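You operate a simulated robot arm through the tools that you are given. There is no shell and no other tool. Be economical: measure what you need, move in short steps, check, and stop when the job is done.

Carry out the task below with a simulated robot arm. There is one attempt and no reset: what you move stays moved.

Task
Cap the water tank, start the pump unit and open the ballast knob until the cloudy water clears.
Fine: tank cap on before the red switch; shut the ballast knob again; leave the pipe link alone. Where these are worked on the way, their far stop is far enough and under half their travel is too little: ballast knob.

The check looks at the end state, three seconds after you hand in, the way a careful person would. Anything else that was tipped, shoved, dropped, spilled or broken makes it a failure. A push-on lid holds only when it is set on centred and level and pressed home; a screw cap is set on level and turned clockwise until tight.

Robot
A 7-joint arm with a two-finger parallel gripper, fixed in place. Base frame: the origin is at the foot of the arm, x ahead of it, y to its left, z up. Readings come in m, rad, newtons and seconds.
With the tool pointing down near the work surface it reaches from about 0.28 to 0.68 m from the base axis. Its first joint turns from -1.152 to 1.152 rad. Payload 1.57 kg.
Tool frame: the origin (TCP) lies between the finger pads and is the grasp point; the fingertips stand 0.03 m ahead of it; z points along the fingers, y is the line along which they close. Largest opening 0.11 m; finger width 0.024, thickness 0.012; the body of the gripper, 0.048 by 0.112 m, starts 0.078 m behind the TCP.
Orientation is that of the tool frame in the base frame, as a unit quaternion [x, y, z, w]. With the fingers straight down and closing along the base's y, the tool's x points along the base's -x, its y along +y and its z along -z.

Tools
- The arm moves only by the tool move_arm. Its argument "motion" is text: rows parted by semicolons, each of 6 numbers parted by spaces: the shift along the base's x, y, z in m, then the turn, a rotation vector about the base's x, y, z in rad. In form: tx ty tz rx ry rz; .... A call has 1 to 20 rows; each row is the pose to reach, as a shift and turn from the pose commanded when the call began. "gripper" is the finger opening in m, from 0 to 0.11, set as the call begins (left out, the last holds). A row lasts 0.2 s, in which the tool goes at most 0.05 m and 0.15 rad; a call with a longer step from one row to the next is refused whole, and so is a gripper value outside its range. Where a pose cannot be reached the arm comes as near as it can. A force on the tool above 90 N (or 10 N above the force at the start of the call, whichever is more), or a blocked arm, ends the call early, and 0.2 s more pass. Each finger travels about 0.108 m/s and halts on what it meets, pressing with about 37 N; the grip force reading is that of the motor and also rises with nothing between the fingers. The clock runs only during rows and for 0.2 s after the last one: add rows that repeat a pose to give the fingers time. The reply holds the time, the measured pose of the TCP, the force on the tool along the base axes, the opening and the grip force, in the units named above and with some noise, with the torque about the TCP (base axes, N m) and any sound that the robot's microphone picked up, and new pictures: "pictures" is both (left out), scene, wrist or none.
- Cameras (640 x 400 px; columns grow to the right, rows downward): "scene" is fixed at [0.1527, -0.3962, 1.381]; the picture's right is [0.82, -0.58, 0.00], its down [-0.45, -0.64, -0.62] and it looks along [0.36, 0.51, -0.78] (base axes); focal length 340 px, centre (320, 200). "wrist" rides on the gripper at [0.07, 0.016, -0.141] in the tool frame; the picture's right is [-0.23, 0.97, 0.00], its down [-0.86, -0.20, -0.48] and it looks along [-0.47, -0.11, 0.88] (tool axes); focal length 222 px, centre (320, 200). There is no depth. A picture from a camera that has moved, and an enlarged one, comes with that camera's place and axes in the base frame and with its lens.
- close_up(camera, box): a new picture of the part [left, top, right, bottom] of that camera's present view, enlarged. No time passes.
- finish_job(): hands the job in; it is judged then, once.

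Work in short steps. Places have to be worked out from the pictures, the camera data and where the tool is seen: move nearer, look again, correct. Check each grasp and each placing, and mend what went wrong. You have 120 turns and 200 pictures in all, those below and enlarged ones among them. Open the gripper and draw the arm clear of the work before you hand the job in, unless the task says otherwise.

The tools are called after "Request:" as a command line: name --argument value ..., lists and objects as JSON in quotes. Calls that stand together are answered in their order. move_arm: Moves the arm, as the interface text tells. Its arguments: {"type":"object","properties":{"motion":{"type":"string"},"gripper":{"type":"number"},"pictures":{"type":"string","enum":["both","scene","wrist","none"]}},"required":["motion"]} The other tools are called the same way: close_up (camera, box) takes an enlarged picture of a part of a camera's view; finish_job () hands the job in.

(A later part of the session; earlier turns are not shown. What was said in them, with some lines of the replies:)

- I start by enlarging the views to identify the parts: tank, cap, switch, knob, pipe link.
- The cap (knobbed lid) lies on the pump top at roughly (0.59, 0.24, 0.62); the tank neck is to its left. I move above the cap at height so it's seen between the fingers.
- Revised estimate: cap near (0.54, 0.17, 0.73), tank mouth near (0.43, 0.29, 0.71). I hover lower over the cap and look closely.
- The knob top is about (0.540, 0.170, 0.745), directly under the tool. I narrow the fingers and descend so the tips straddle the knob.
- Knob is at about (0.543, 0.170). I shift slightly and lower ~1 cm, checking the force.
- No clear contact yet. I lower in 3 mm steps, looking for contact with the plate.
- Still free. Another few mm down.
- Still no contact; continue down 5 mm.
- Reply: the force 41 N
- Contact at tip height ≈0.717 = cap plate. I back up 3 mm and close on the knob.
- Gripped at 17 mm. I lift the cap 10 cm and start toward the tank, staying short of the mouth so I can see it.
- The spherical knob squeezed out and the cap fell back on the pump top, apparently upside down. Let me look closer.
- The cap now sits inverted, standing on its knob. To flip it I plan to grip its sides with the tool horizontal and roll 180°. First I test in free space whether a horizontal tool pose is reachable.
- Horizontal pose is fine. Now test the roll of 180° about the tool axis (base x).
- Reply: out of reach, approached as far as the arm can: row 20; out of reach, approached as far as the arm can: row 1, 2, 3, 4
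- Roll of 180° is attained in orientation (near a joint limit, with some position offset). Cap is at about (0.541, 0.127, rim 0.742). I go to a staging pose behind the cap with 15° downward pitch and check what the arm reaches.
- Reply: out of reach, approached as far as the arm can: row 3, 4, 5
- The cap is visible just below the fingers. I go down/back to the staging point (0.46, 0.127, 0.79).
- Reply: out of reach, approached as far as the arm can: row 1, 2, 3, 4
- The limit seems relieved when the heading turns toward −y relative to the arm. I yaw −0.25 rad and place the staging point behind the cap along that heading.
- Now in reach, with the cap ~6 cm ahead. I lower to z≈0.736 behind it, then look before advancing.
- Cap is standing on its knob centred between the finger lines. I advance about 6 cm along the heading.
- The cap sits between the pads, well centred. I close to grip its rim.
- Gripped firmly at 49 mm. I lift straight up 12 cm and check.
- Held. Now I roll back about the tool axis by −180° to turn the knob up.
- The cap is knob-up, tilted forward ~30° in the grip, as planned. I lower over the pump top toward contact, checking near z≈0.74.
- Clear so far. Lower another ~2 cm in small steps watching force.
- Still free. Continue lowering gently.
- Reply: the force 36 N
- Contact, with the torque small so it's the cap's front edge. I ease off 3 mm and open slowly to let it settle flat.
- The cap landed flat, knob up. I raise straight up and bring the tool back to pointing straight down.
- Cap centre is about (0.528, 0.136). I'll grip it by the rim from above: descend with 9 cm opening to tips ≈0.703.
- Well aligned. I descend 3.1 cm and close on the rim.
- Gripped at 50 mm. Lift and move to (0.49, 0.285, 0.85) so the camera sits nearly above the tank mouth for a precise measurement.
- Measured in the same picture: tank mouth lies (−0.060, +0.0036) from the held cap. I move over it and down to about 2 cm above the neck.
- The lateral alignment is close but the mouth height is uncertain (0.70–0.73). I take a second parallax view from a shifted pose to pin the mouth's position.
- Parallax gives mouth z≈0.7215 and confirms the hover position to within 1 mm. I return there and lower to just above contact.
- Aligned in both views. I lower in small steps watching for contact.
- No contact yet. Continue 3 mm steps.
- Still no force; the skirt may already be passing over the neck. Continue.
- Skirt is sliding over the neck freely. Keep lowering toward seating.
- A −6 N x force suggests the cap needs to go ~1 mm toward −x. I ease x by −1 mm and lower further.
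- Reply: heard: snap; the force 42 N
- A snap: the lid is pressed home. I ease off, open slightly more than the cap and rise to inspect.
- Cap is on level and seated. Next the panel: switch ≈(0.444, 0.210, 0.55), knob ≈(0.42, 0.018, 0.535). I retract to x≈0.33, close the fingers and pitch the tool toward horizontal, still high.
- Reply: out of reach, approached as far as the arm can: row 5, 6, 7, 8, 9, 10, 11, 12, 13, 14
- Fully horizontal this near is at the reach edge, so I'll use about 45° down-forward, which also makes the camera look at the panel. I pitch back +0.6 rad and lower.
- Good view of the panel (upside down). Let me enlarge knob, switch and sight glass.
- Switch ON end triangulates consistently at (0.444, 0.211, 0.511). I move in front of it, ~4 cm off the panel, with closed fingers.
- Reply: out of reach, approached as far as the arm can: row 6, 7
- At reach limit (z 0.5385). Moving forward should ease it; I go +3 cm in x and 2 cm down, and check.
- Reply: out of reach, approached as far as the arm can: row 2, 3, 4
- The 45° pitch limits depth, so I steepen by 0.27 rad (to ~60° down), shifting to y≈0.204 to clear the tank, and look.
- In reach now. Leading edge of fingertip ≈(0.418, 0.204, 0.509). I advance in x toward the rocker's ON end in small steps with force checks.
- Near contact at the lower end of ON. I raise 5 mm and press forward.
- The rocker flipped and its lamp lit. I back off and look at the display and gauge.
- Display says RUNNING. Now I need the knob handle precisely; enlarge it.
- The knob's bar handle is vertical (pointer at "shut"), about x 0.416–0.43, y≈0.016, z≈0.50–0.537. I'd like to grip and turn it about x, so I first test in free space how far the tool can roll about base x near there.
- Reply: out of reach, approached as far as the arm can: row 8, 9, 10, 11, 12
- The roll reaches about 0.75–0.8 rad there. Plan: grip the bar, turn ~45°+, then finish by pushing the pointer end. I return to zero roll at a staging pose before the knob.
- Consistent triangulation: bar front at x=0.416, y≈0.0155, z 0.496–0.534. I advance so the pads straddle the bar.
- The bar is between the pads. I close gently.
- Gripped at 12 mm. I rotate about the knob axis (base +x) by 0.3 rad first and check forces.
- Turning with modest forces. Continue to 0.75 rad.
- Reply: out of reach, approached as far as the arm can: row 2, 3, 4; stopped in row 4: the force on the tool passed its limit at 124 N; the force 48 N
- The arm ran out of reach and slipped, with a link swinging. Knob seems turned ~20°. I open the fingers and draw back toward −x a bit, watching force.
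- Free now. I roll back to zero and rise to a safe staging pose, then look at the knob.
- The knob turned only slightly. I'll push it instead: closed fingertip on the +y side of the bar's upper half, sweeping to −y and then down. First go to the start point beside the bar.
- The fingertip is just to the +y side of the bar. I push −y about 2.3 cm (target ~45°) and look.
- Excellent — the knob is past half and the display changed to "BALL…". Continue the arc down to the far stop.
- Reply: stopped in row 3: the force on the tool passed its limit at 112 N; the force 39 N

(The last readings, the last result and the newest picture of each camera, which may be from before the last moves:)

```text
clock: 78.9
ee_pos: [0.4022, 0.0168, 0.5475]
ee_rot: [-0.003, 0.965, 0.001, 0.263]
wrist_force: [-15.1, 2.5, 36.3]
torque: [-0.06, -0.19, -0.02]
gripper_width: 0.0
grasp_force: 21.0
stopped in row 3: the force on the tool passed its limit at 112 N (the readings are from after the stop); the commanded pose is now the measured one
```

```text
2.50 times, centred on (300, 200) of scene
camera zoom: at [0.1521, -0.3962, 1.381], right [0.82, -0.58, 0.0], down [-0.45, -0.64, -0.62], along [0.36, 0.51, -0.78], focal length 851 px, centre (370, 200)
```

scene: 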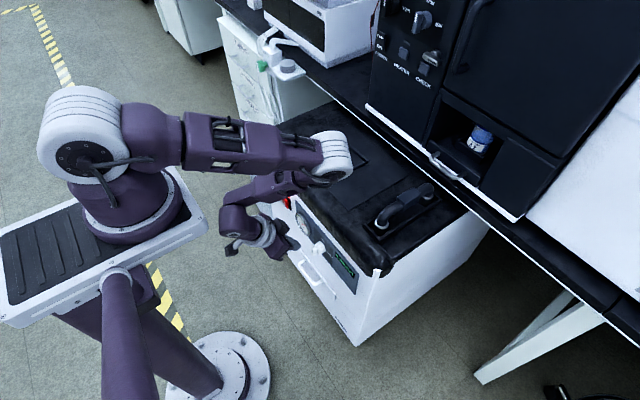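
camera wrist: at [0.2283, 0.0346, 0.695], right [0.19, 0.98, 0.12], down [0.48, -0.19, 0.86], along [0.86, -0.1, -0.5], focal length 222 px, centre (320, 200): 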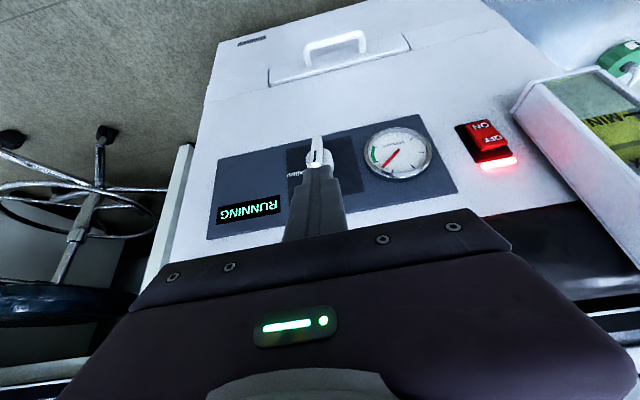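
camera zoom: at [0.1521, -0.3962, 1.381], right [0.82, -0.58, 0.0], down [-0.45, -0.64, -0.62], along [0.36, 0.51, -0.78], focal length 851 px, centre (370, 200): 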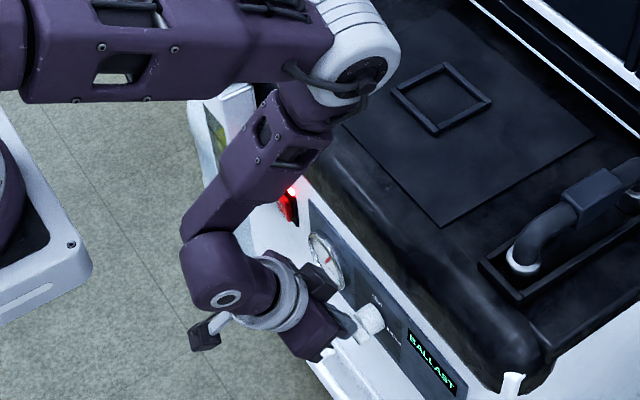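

The bar is horizontal at the ballast stop; display shows BALLAST. I lift off and back away to watch the sight glass.

Request:
move_arm --motion "0 0 0.01 0 0 0;-0.01 0 0.02 0 0 0;-0.03 0.02 0.05 0 0 0;-0.04 0.05 0.08 0 0 0;-0.04 0.08 0.1 0 0 0;-0.04 0.08 0.1 0 0 0"

Request:
close_up --camera "wrist" --box '[160, 60, 560, 220]'

Request:
close_up --camera "scene" --box '[230, 140, 310, 210]'

```text
clock: 80.3
ee_pos: [0.363, 0.0978, 0.6468]
ee_rot: [-0.004, 0.965, 0.001, 0.262]
wrist_force: [-0.5, 0.5, -0.1]
torque: [-0.01, 0.0, -0.02]
gripper_width: 0.0001
grasp_force: 21.0
camera wrist: at [0.233, 0.1121, 0.7323], right [0.19, 0.98, 0.12], down [0.5, -0.2, 0.84], along [0.85, -0.1, -0.52], focal length 222 px, centre (320, 200)
```

scene: 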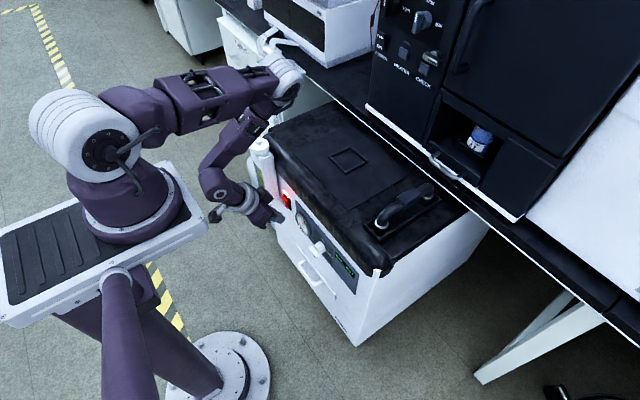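
wrist: 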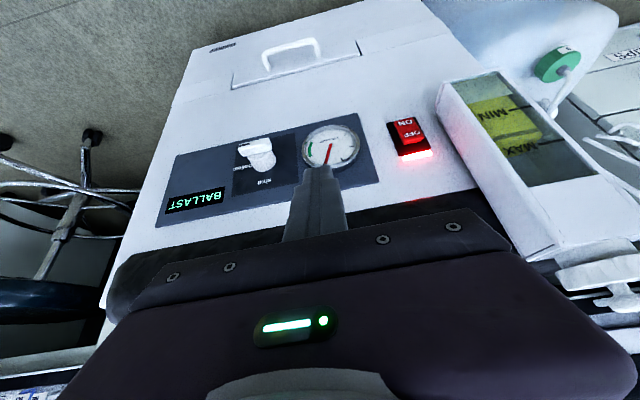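

```text
1.60 times, centred on (360, 140) of wrist
camera zoom: at [0.233, 0.1121, 0.7323], right [0.19, 0.98, 0.12], down [0.5, -0.2, 0.84], along [0.85, -0.1, -0.52], focal length 355 px, centre (256, 296)
```

zoom: 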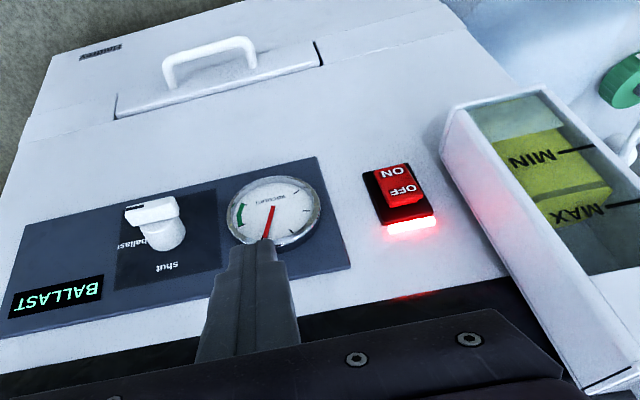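

```text
5.71 times, centred on (270, 175) of scene
camera zoom: at [0.1528, -0.3962, 1.381], right [0.82, -0.58, 0.0], down [-0.45, -0.64, -0.62], along [0.36, 0.51, -0.78], focal length 1944 px, centre (606, 343)
```

zoom: 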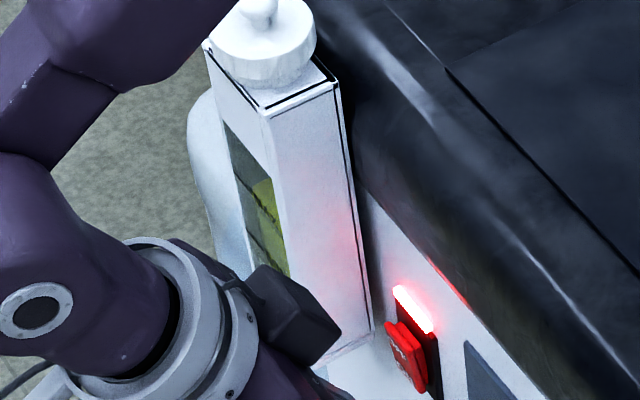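

Water still cloudy yellow. I wait in place.

Request:
move_arm --motion "0 0 0 0 0 0;0 0 0 0 0 0;0 0 0 0 0 0;0 0 0 0 0 0;0 0 0 0 0 0;0 0 0 0 0 0;0 0 0 0 0 0;0 0 0 0 0 0;0 0 0 0 0 0;0 0 0 0 0 0;0 0 0 0 0 0;0 0 0 0 0 0;0 0 0 0 0 0;0 0 0 0 0 0;0 0 0 0 0 0;0 0 0 0 0 0;0 0 0 0 0 0;0 0 0 0 0 0;0 0 0 0 0 0;0 0 0 0 0 0" --pictures "none"

Request:
close_up --camera "wrist" --box '[160, 60, 560, 220]'

```text
clock: 84.5
ee_pos: [0.3643, 0.0965, 0.6462]
ee_rot: [-0.004, 0.965, 0.002, 0.262]
wrist_force: [-0.3, 0.3, -0.5]
torque: [0.02, -0.01, -0.02]
gripper_width: 0.0
grasp_force: 21.0
```

```text
1.60 times, centred on (360, 140) of wrist
camera zoom: at [0.2331, 0.1117, 0.732], right [0.19, 0.98, 0.12], down [0.5, -0.2, 0.85], along [0.85, -0.1, -0.52], focal length 355 px, centre (256, 296)
```

zoom: 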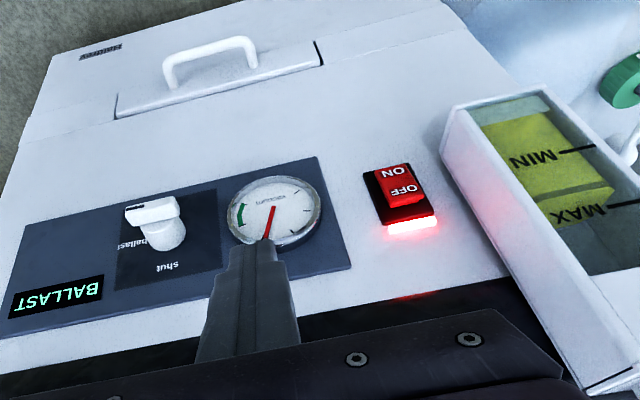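

The sight glass is changing slowly. Compare in detail after more waiting.

Request:
close_up --camera "wrist" --box '[430, 60, 590, 200]'

Request:
move_arm --motion "0 0 0 0 0 0;0 0 0 0 0 0;0 0 0 0 0 0;0 0 0 0 0 0;0 0 0 0 0 0;0 0 0 0 0 0;0 0 0 0 0 0;0 0 0 0 0 0;0 0 0 0 0 0;0 0 0 0 0 0;0 0 0 0 0 0;0 0 0 0 0 0;0 0 0 0 0 0;0 0 0 0 0 0;0 0 0 0 0 0;0 0 0 0 0 0;0 0 0 0 0 0;0 0 0 0 0 0;0 0 0 0 0 0;0 0 0 0 0 0" --pictures "none"

Request:
close_up --camera "wrist" --box '[430, 60, 590, 200]'

```text
2.86 times, centred on (510, 130) of wrist
camera zoom: at [0.2331, 0.1117, 0.732], right [0.19, 0.98, 0.12], down [0.5, -0.2, 0.85], along [0.85, -0.1, -0.52], focal length 635 px, centre (-223, 400)
```

zoom: 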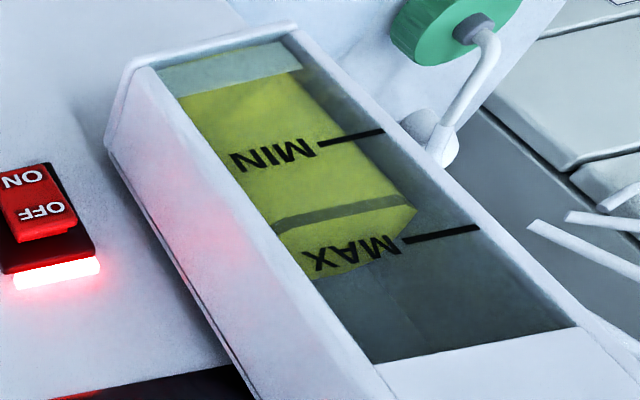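

```text
clock: 88.7
ee_pos: [0.3622, 0.0972, 0.6468]
ee_rot: [-0.004, 0.965, 0.001, 0.262]
wrist_force: [0.0, 0.7, 0.1]
torque: [0.0, -0.03, 0.03]
gripper_width: 0.0001
grasp_force: 20.9
```

```text
2.86 times, centred on (510, 130) of wrist
camera zoom: at [0.2331, 0.1117, 0.732], right [0.19, 0.98, 0.12], down [0.5, -0.2, 0.85], along [0.85, -0.1, -0.52], focal length 635 px, centre (-223, 400)
```

zoom: 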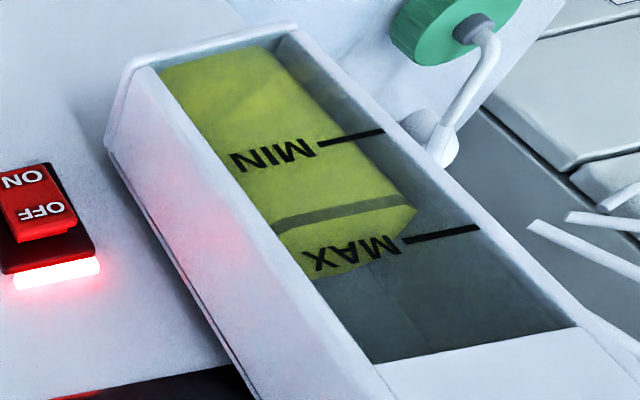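

The cloudy layer at the bottom has been replaced by clear yellow liquid. A short extra wait to confirm it's stable.

Request:
move_arm --motion "0 0 0 0 0 0;0 0 0 0 0 0;0 0 0 0 0 0;0 0 0 0 0 0;0 0 0 0 0 0;0 0 0 0 0 0;0 0 0 0 0 0;0 0 0 0 0 0;0 0 0 0 0 0;0 0 0 0 0 0;0 0 0 0 0 0;0 0 0 0 0 0;0 0 0 0 0 0;0 0 0 0 0 0;0 0 0 0 0 0;0 0 0 0 0 0;0 0 0 0 0 0;0 0 0 0 0 0;0 0 0 0 0 0;0 0 0 0 0 0" --pictures "none"

Request:
close_up --camera "wrist" --box '[430, 60, 590, 200]'

Request:
close_up --camera "wrist" --box '[210, 110, 310, 210]'

```text
clock: 92.9
ee_pos: [0.3637, 0.0969, 0.6472]
ee_rot: [-0.003, 0.965, 0.001, 0.262]
wrist_force: [0.3, 0.4, -0.2]
torque: [0.02, -0.01, 0.02]
gripper_width: 0.0
grasp_force: 21.5
```

```text
2.86 times, centred on (510, 130) of wrist
camera zoom: at [0.2331, 0.1117, 0.732], right [0.19, 0.98, 0.12], down [0.5, -0.2, 0.85], along [0.85, -0.1, -0.52], focal length 635 px, centre (-223, 400)
```

zoom: 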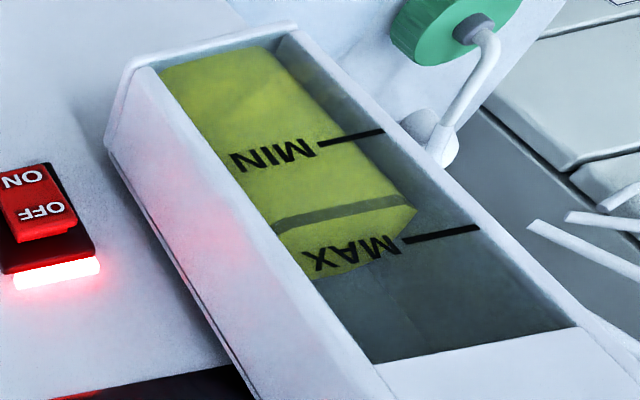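

```text
4.00 times, centred on (260, 160) of wrist
camera zoom: at [0.2331, 0.1117, 0.732], right [0.19, 0.98, 0.12], down [0.5, -0.2, 0.85], along [0.85, -0.1, -0.52], focal length 888 px, centre (560, 360)
```

zoom: 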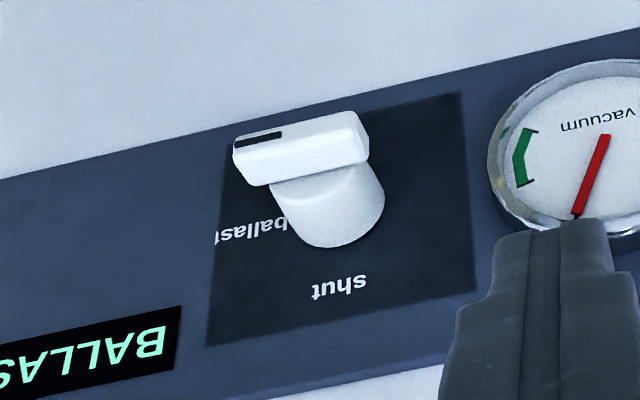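

Liquid is clear and stable. Now shut the knob: I position the closed fingertip above the +y arm of the bar, to push it down and round.

Request:
move_arm --motion "0 -0.02 -0.03 0 0 0;0 -0.04 -0.06 0 0 0;0.005 -0.055 -0.085 0 0 0;0.02 -0.056 -0.094 0 0 0;0.038 -0.056 -0.094 0 0 0;0.038 -0.056 -0.094 0 0 0" --pictures "none"

Request:
close_up --camera "wrist" --box '[240, 110, 400, 230]'

Request:
close_up --camera "scene" --box '[280, 205, 360, 265]'

```text
clock: 94.3
ee_pos: [0.4012, 0.0408, 0.5519]
ee_rot: [-0.003, 0.965, 0.002, 0.262]
wrist_force: [-0.3, 0.0, -0.4]
torque: [0.0, 0.02, 0.03]
gripper_width: 0.0001
grasp_force: 21.3
```

```text
3.33 times, centred on (320, 170) of wrist
camera zoom: at [0.2713, 0.0555, 0.6376], right [0.19, 0.98, 0.12], down [0.5, -0.2, 0.84], along [0.85, -0.1, -0.52], focal length 740 px, centre (320, 300)
```

zoom: 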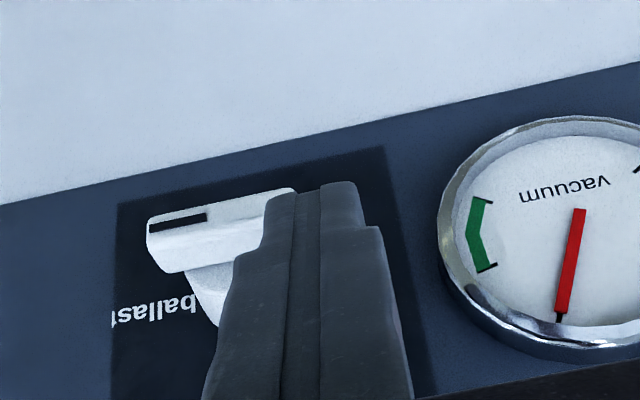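

```text
6.67 times, centred on (320, 235) of scene
camera zoom: at [0.1528, -0.3962, 1.381], right [0.82, -0.58, 0.0], down [-0.45, -0.64, -0.62], along [0.36, 0.51, -0.78], focal length 2268 px, centre (320, -33)
```

zoom: 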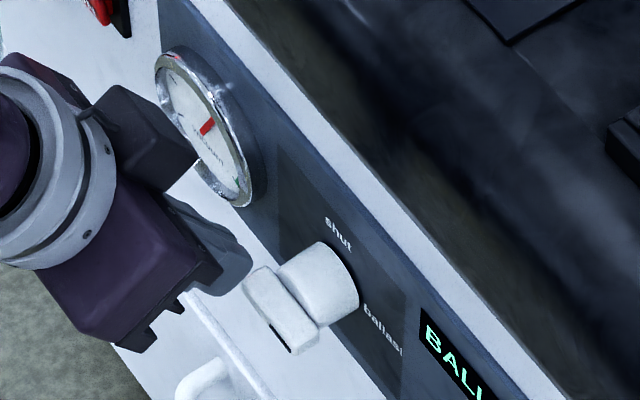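

The fingertip overlaps the bar's +y end. I shift 2.5 mm inward and press down stepwise to ~45°.

Request:
move_arm --motion "0 -0.0025 -0.004 0 0 0;0 -0.0025 -0.008 0 0 0;0 -0.002 -0.012 0 0 0;0 -0.0015 -0.0155 0 0 0;0 -0.0015 -0.019 0 0 0;0 -0.0015 -0.019 0 0 0" --pictures "none"

Request:
close_up --camera "wrist" --box '[240, 110, 400, 230]'

Request:
close_up --camera "scene" --box '[280, 205, 360, 265]'

```text
clock: 95.7
ee_pos: [0.4019, 0.0395, 0.534]
ee_rot: [-0.003, 0.965, 0.001, 0.262]
wrist_force: [1.2, -0.5, -0.4]
torque: [0.04, 0.01, -0.01]
gripper_width: 0.0001
grasp_force: 21.4
```

```text
3.33 times, centred on (320, 170) of wrist
camera zoom: at [0.2713, 0.0544, 0.619], right [0.19, 0.98, 0.12], down [0.5, -0.2, 0.85], along [0.85, -0.1, -0.52], focal length 740 px, centre (320, 300)
```

zoom: 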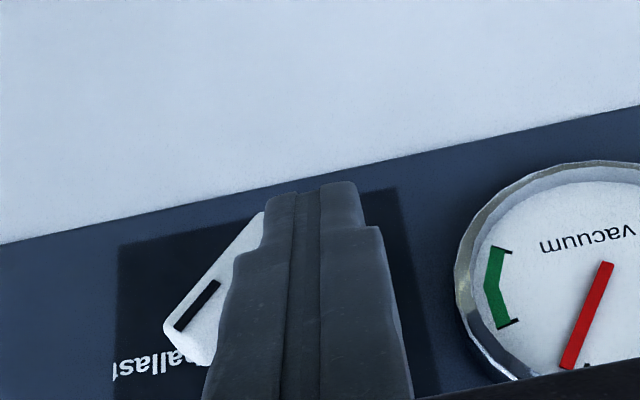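

```text
6.67 times, centred on (320, 235) of scene
camera zoom: at [0.1527, -0.3962, 1.381], right [0.82, -0.58, 0.0], down [-0.45, -0.64, -0.62], along [0.36, 0.51, -0.78], focal length 2268 px, centre (320, -33)
```

zoom: 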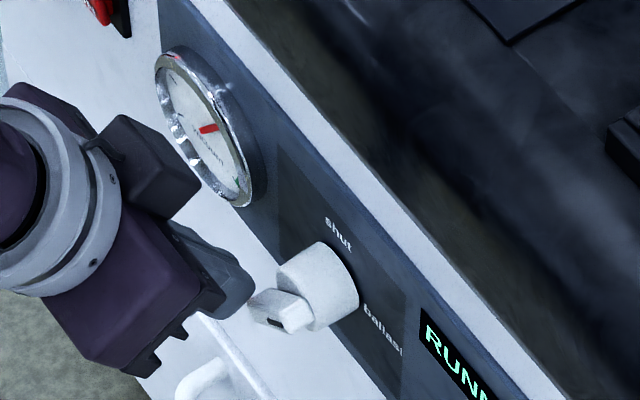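

About halfway back and the display is RUNNING again. Continue around to the shut stop.

Request:
move_arm --motion "0 -0.0005 -0.003 0 0 0;0 -0.0025 -0.0055 0 0 0;0 -0.005 -0.0072 0 0 0;0 -0.0075 -0.0075 0 0 0;0 -0.0085 -0.0075 0 0 0;0 -0.0085 -0.0075 0 0 0" --pictures "none"

Request:
close_up --camera "wrist" --box '[240, 110, 400, 230]'

Request:
close_up --camera "scene" --box '[280, 205, 360, 265]'

```text
clock: 97.1
ee_pos: [0.401, 0.0297, 0.5259]
ee_rot: [-0.003, 0.965, 0.001, 0.262]
wrist_force: [0.2, 0.1, 1.0]
torque: [-0.03, -0.03, 0.02]
gripper_width: 0.0
grasp_force: 21.3
```

```text
3.33 times, centred on (320, 170) of wrist
camera zoom: at [0.2715, 0.0456, 0.6114], right [0.19, 0.98, 0.12], down [0.5, -0.2, 0.85], along [0.85, -0.1, -0.52], focal length 740 px, centre (320, 300)
```

zoom: 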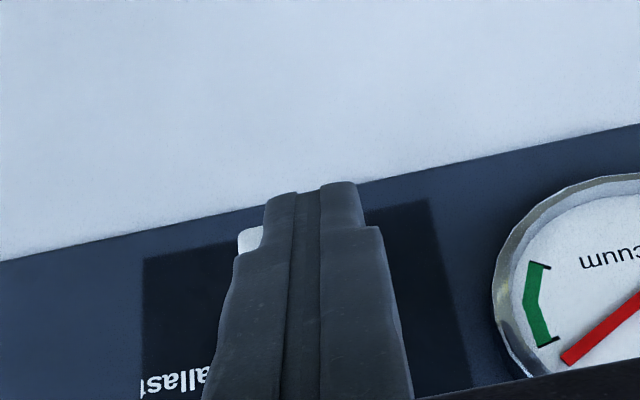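

```text
6.67 times, centred on (320, 235) of scene
camera zoom: at [0.1527, -0.3962, 1.381], right [0.82, -0.58, 0.0], down [-0.45, -0.64, -0.62], along [0.36, 0.51, -0.78], focal length 2268 px, centre (320, -33)
```

zoom: 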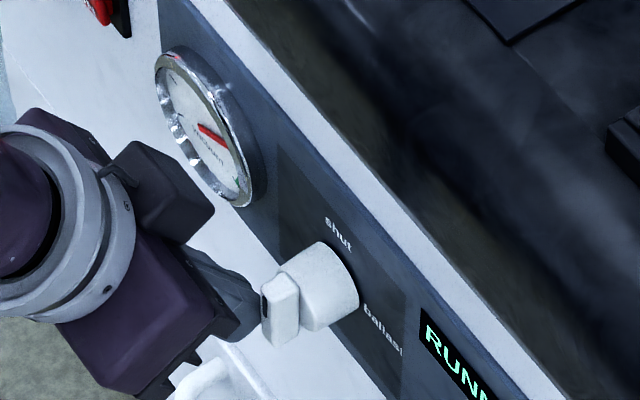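

Nearly upright, no stop force yet. Push −y a few more mm to the stop.

Request:
move_arm --motion "0 -0.001 0 0 0 0;0 -0.0025 0 0 0 0;0 -0.004 0 0 0 0;0 -0.004 0 0 0 0" --pictures "none"

Request:
close_up --camera "scene" --box '[280, 205, 360, 265]'

```text
clock: 98.1
ee_pos: [0.4025, 0.031, 0.5249]
ee_rot: [-0.005, 0.965, 0.005, 0.263]
wrist_force: [-5.1, 36.2, 7.8]
torque: [0.28, -0.07, 0.58]
gripper_width: 0.0
grasp_force: 21.4
```

```text
6.67 times, centred on (320, 235) of scene
camera zoom: at [0.1526, -0.3958, 1.3811], right [0.82, -0.58, 0.0], down [-0.45, -0.64, -0.62], along [0.36, 0.51, -0.78], focal length 2268 px, centre (320, -33)
```

zoom: 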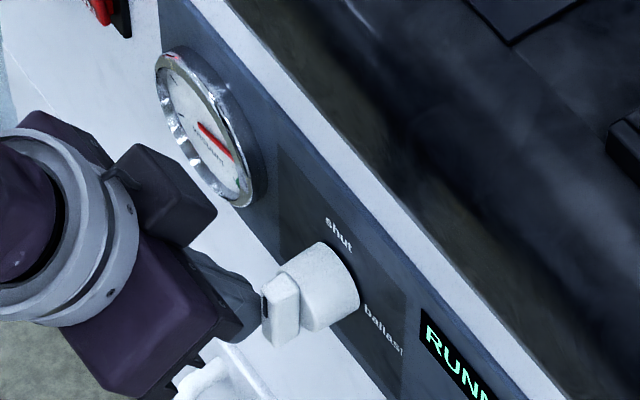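

The stop is felt (36 N) with the pointer at shut. I move off sideways (+y), then back and up clear, and inspect everything.

Request:
move_arm --motion "0 0.006 0 0 0 0;-0.01 0.012 0 0 0 0;-0.035 0.012 0.01 0 0 0;-0.045 0.02 0.05 0 0 0;-0.045 0.04 0.09 0 0 0;-0.045 0.06 0.12 0 0 0;-0.045 0.06 0.12 0 0 0"

Request:
close_up --camera "wrist" --box '[150, 60, 590, 230]'

Request:
close_up --camera "wrist" --box '[210, 110, 310, 210]'

Request:
close_up --camera "scene" --box '[230, 120, 470, 290]'

```text
clock: 99.7
ee_pos: [0.3568, 0.0873, 0.646]
ee_rot: [-0.003, 0.965, 0.002, 0.262]
wrist_force: [-0.4, -0.3, -0.3]
torque: [0.02, 0.01, 0.0]
gripper_width: 0.0
grasp_force: 21.6
camera wrist: at [0.2266, 0.1026, 0.732], right [0.19, 0.98, 0.12], down [0.5, -0.2, 0.85], along [0.85, -0.1, -0.52], focal length 222 px, centre (320, 200)
```

scene: 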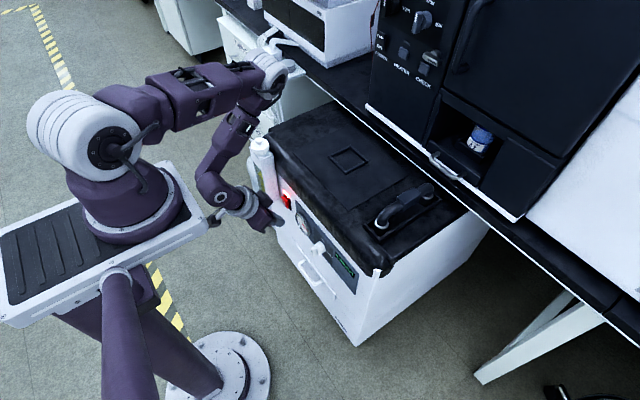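
wrist: 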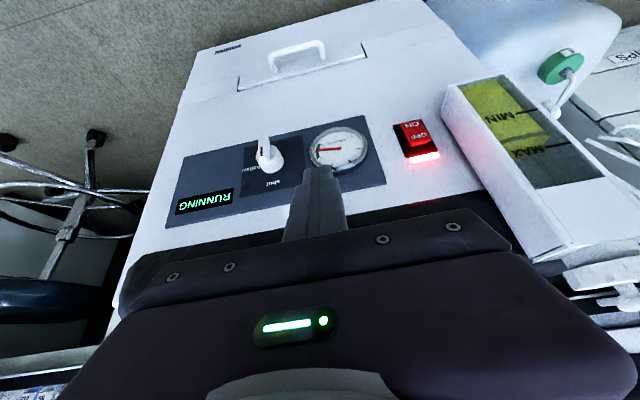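

```text
1.45 times, centred on (370, 145) of wrist
camera zoom: at [0.2266, 0.1026, 0.732], right [0.19, 0.98, 0.12], down [0.5, -0.2, 0.85], along [0.85, -0.1, -0.52], focal length 323 px, centre (247, 280)
```

zoom: 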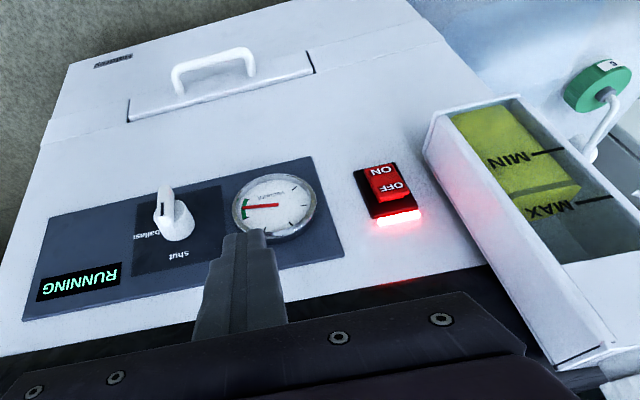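

```text
4.00 times, centred on (260, 160) of wrist
camera zoom: at [0.2266, 0.1026, 0.732], right [0.19, 0.98, 0.12], down [0.5, -0.2, 0.85], along [0.85, -0.1, -0.52], focal length 888 px, centre (560, 360)
```

zoom: 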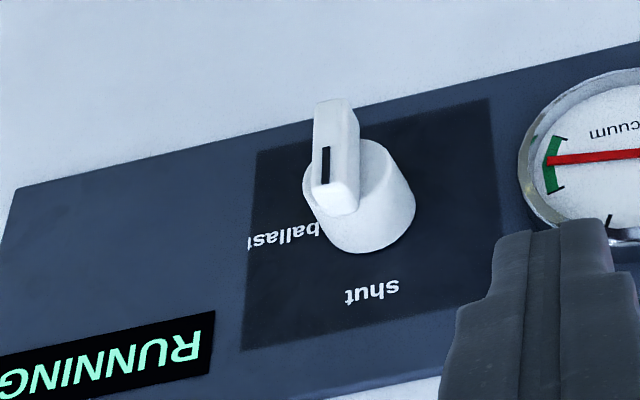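

```text
2.35 times, centred on (350, 205) of scene
camera zoom: at [0.1528, -0.3962, 1.381], right [0.82, -0.58, 0.0], down [-0.45, -0.64, -0.62], along [0.36, 0.51, -0.78], focal length 801 px, centre (249, 188)
```

zoom: 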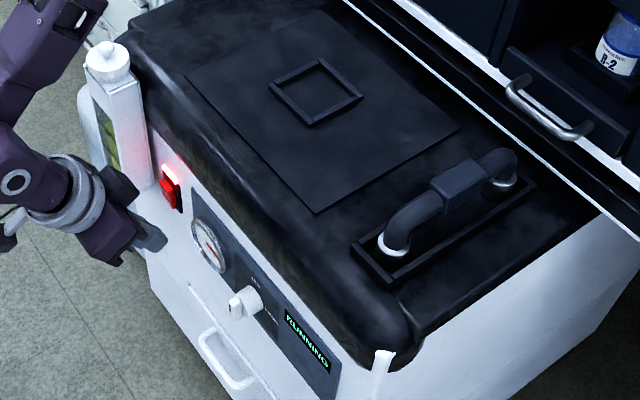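

Knob is shut, display RUNNING, vacuum needle in the green, cap on, pipe link untouched. I open the gripper and draw the arm up and clear.

Request:
move_arm --motion "0 -0.01 0.04 0 0 0;0 -0.02 0.08 0 0 0;0 -0.03 0.12 0 0 0;0 -0.04 0.16 0 0 0;0 -0.05 0.2 0 0 0;0 -0.05 0.24 0 0 0;0 -0.05 0.24 0 0 0" --gripper 0.08

Request:
close_up --camera "scene" --box '[220, 110, 380, 290]'

```text
clock: 101.3
ee_pos: [0.3572, 0.0625, 0.7451]
ee_rot: [-0.004, 0.965, 0.002, 0.262]
wrist_force: [1.4, 0.5, -1.4]
torque: [-0.04, 0.02, -0.01]
gripper_width: 0.0801
grasp_force: 0.1
out of reach, approached as far as the arm can: row 3, 4, 5, 6, 7
camera wrist: at [0.2264, 0.0765, 0.8322], right [0.19, 0.98, 0.12], down [0.5, -0.2, 0.85], along [0.85, -0.1, -0.52], focal length 222 px, centre (320, 200)
```

scene: 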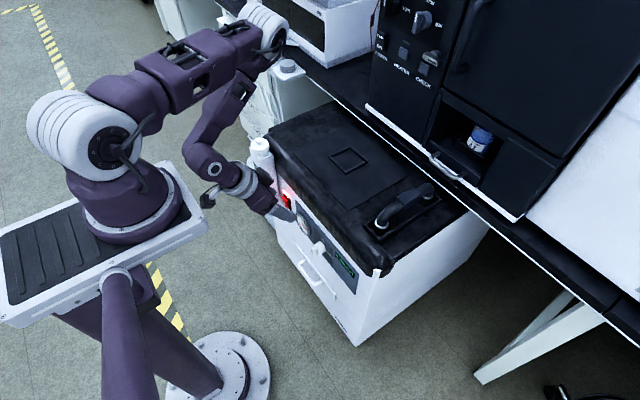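
wrist: 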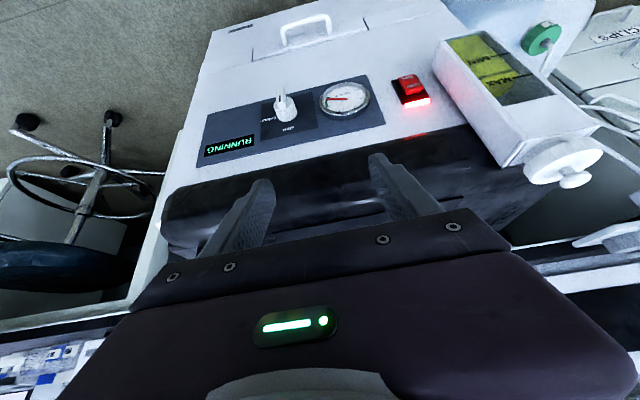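

```text
2.22 times, centred on (300, 200) of scene
camera zoom: at [0.1527, -0.3962, 1.381], right [0.82, -0.58, 0.0], down [-0.45, -0.64, -0.62], along [0.36, 0.51, -0.78], focal length 756 px, centre (364, 200)
```

zoom: 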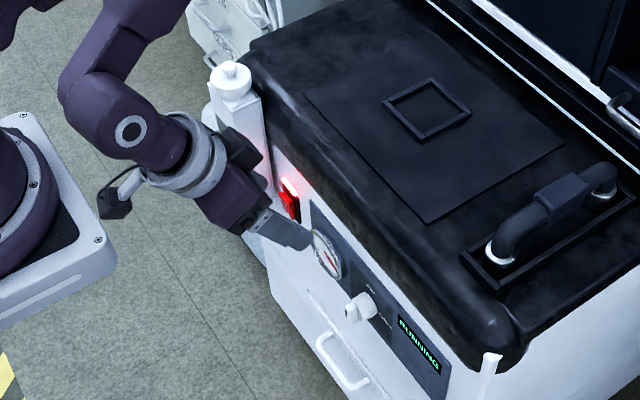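

The arm is clear of the work with the gripper open, and everything is in its end state. I hand in the job.

Request:
finish_job

```text
The job is handed in.
```

The tank is capped, the pump is running, the cloudy water has cleared and the ballast knob is shut again; the job is handed in, and I never used the pipe link.

- **Cap:** it snapped home on the tank and sits level, and this was done before the red switch. My first grip on its knob slipped and it fell upside down on the pump top. I turned it over and set it on again.
- **Switch:** the red switch is on, its lamp is lit and the display reads RUNNING.
- **Ballast knob:** I turned it to its far stop and left it open about 14 seconds, until the sight glass showed clear liquid. Then I pushed it back to the shut stop. The vacuum needle is now in the green.
- **Stopped moves:** the arm tripped its force limit twice, at 124 N and 112 N, while I was working the knob. I saw no damage in the pictures afterwards.
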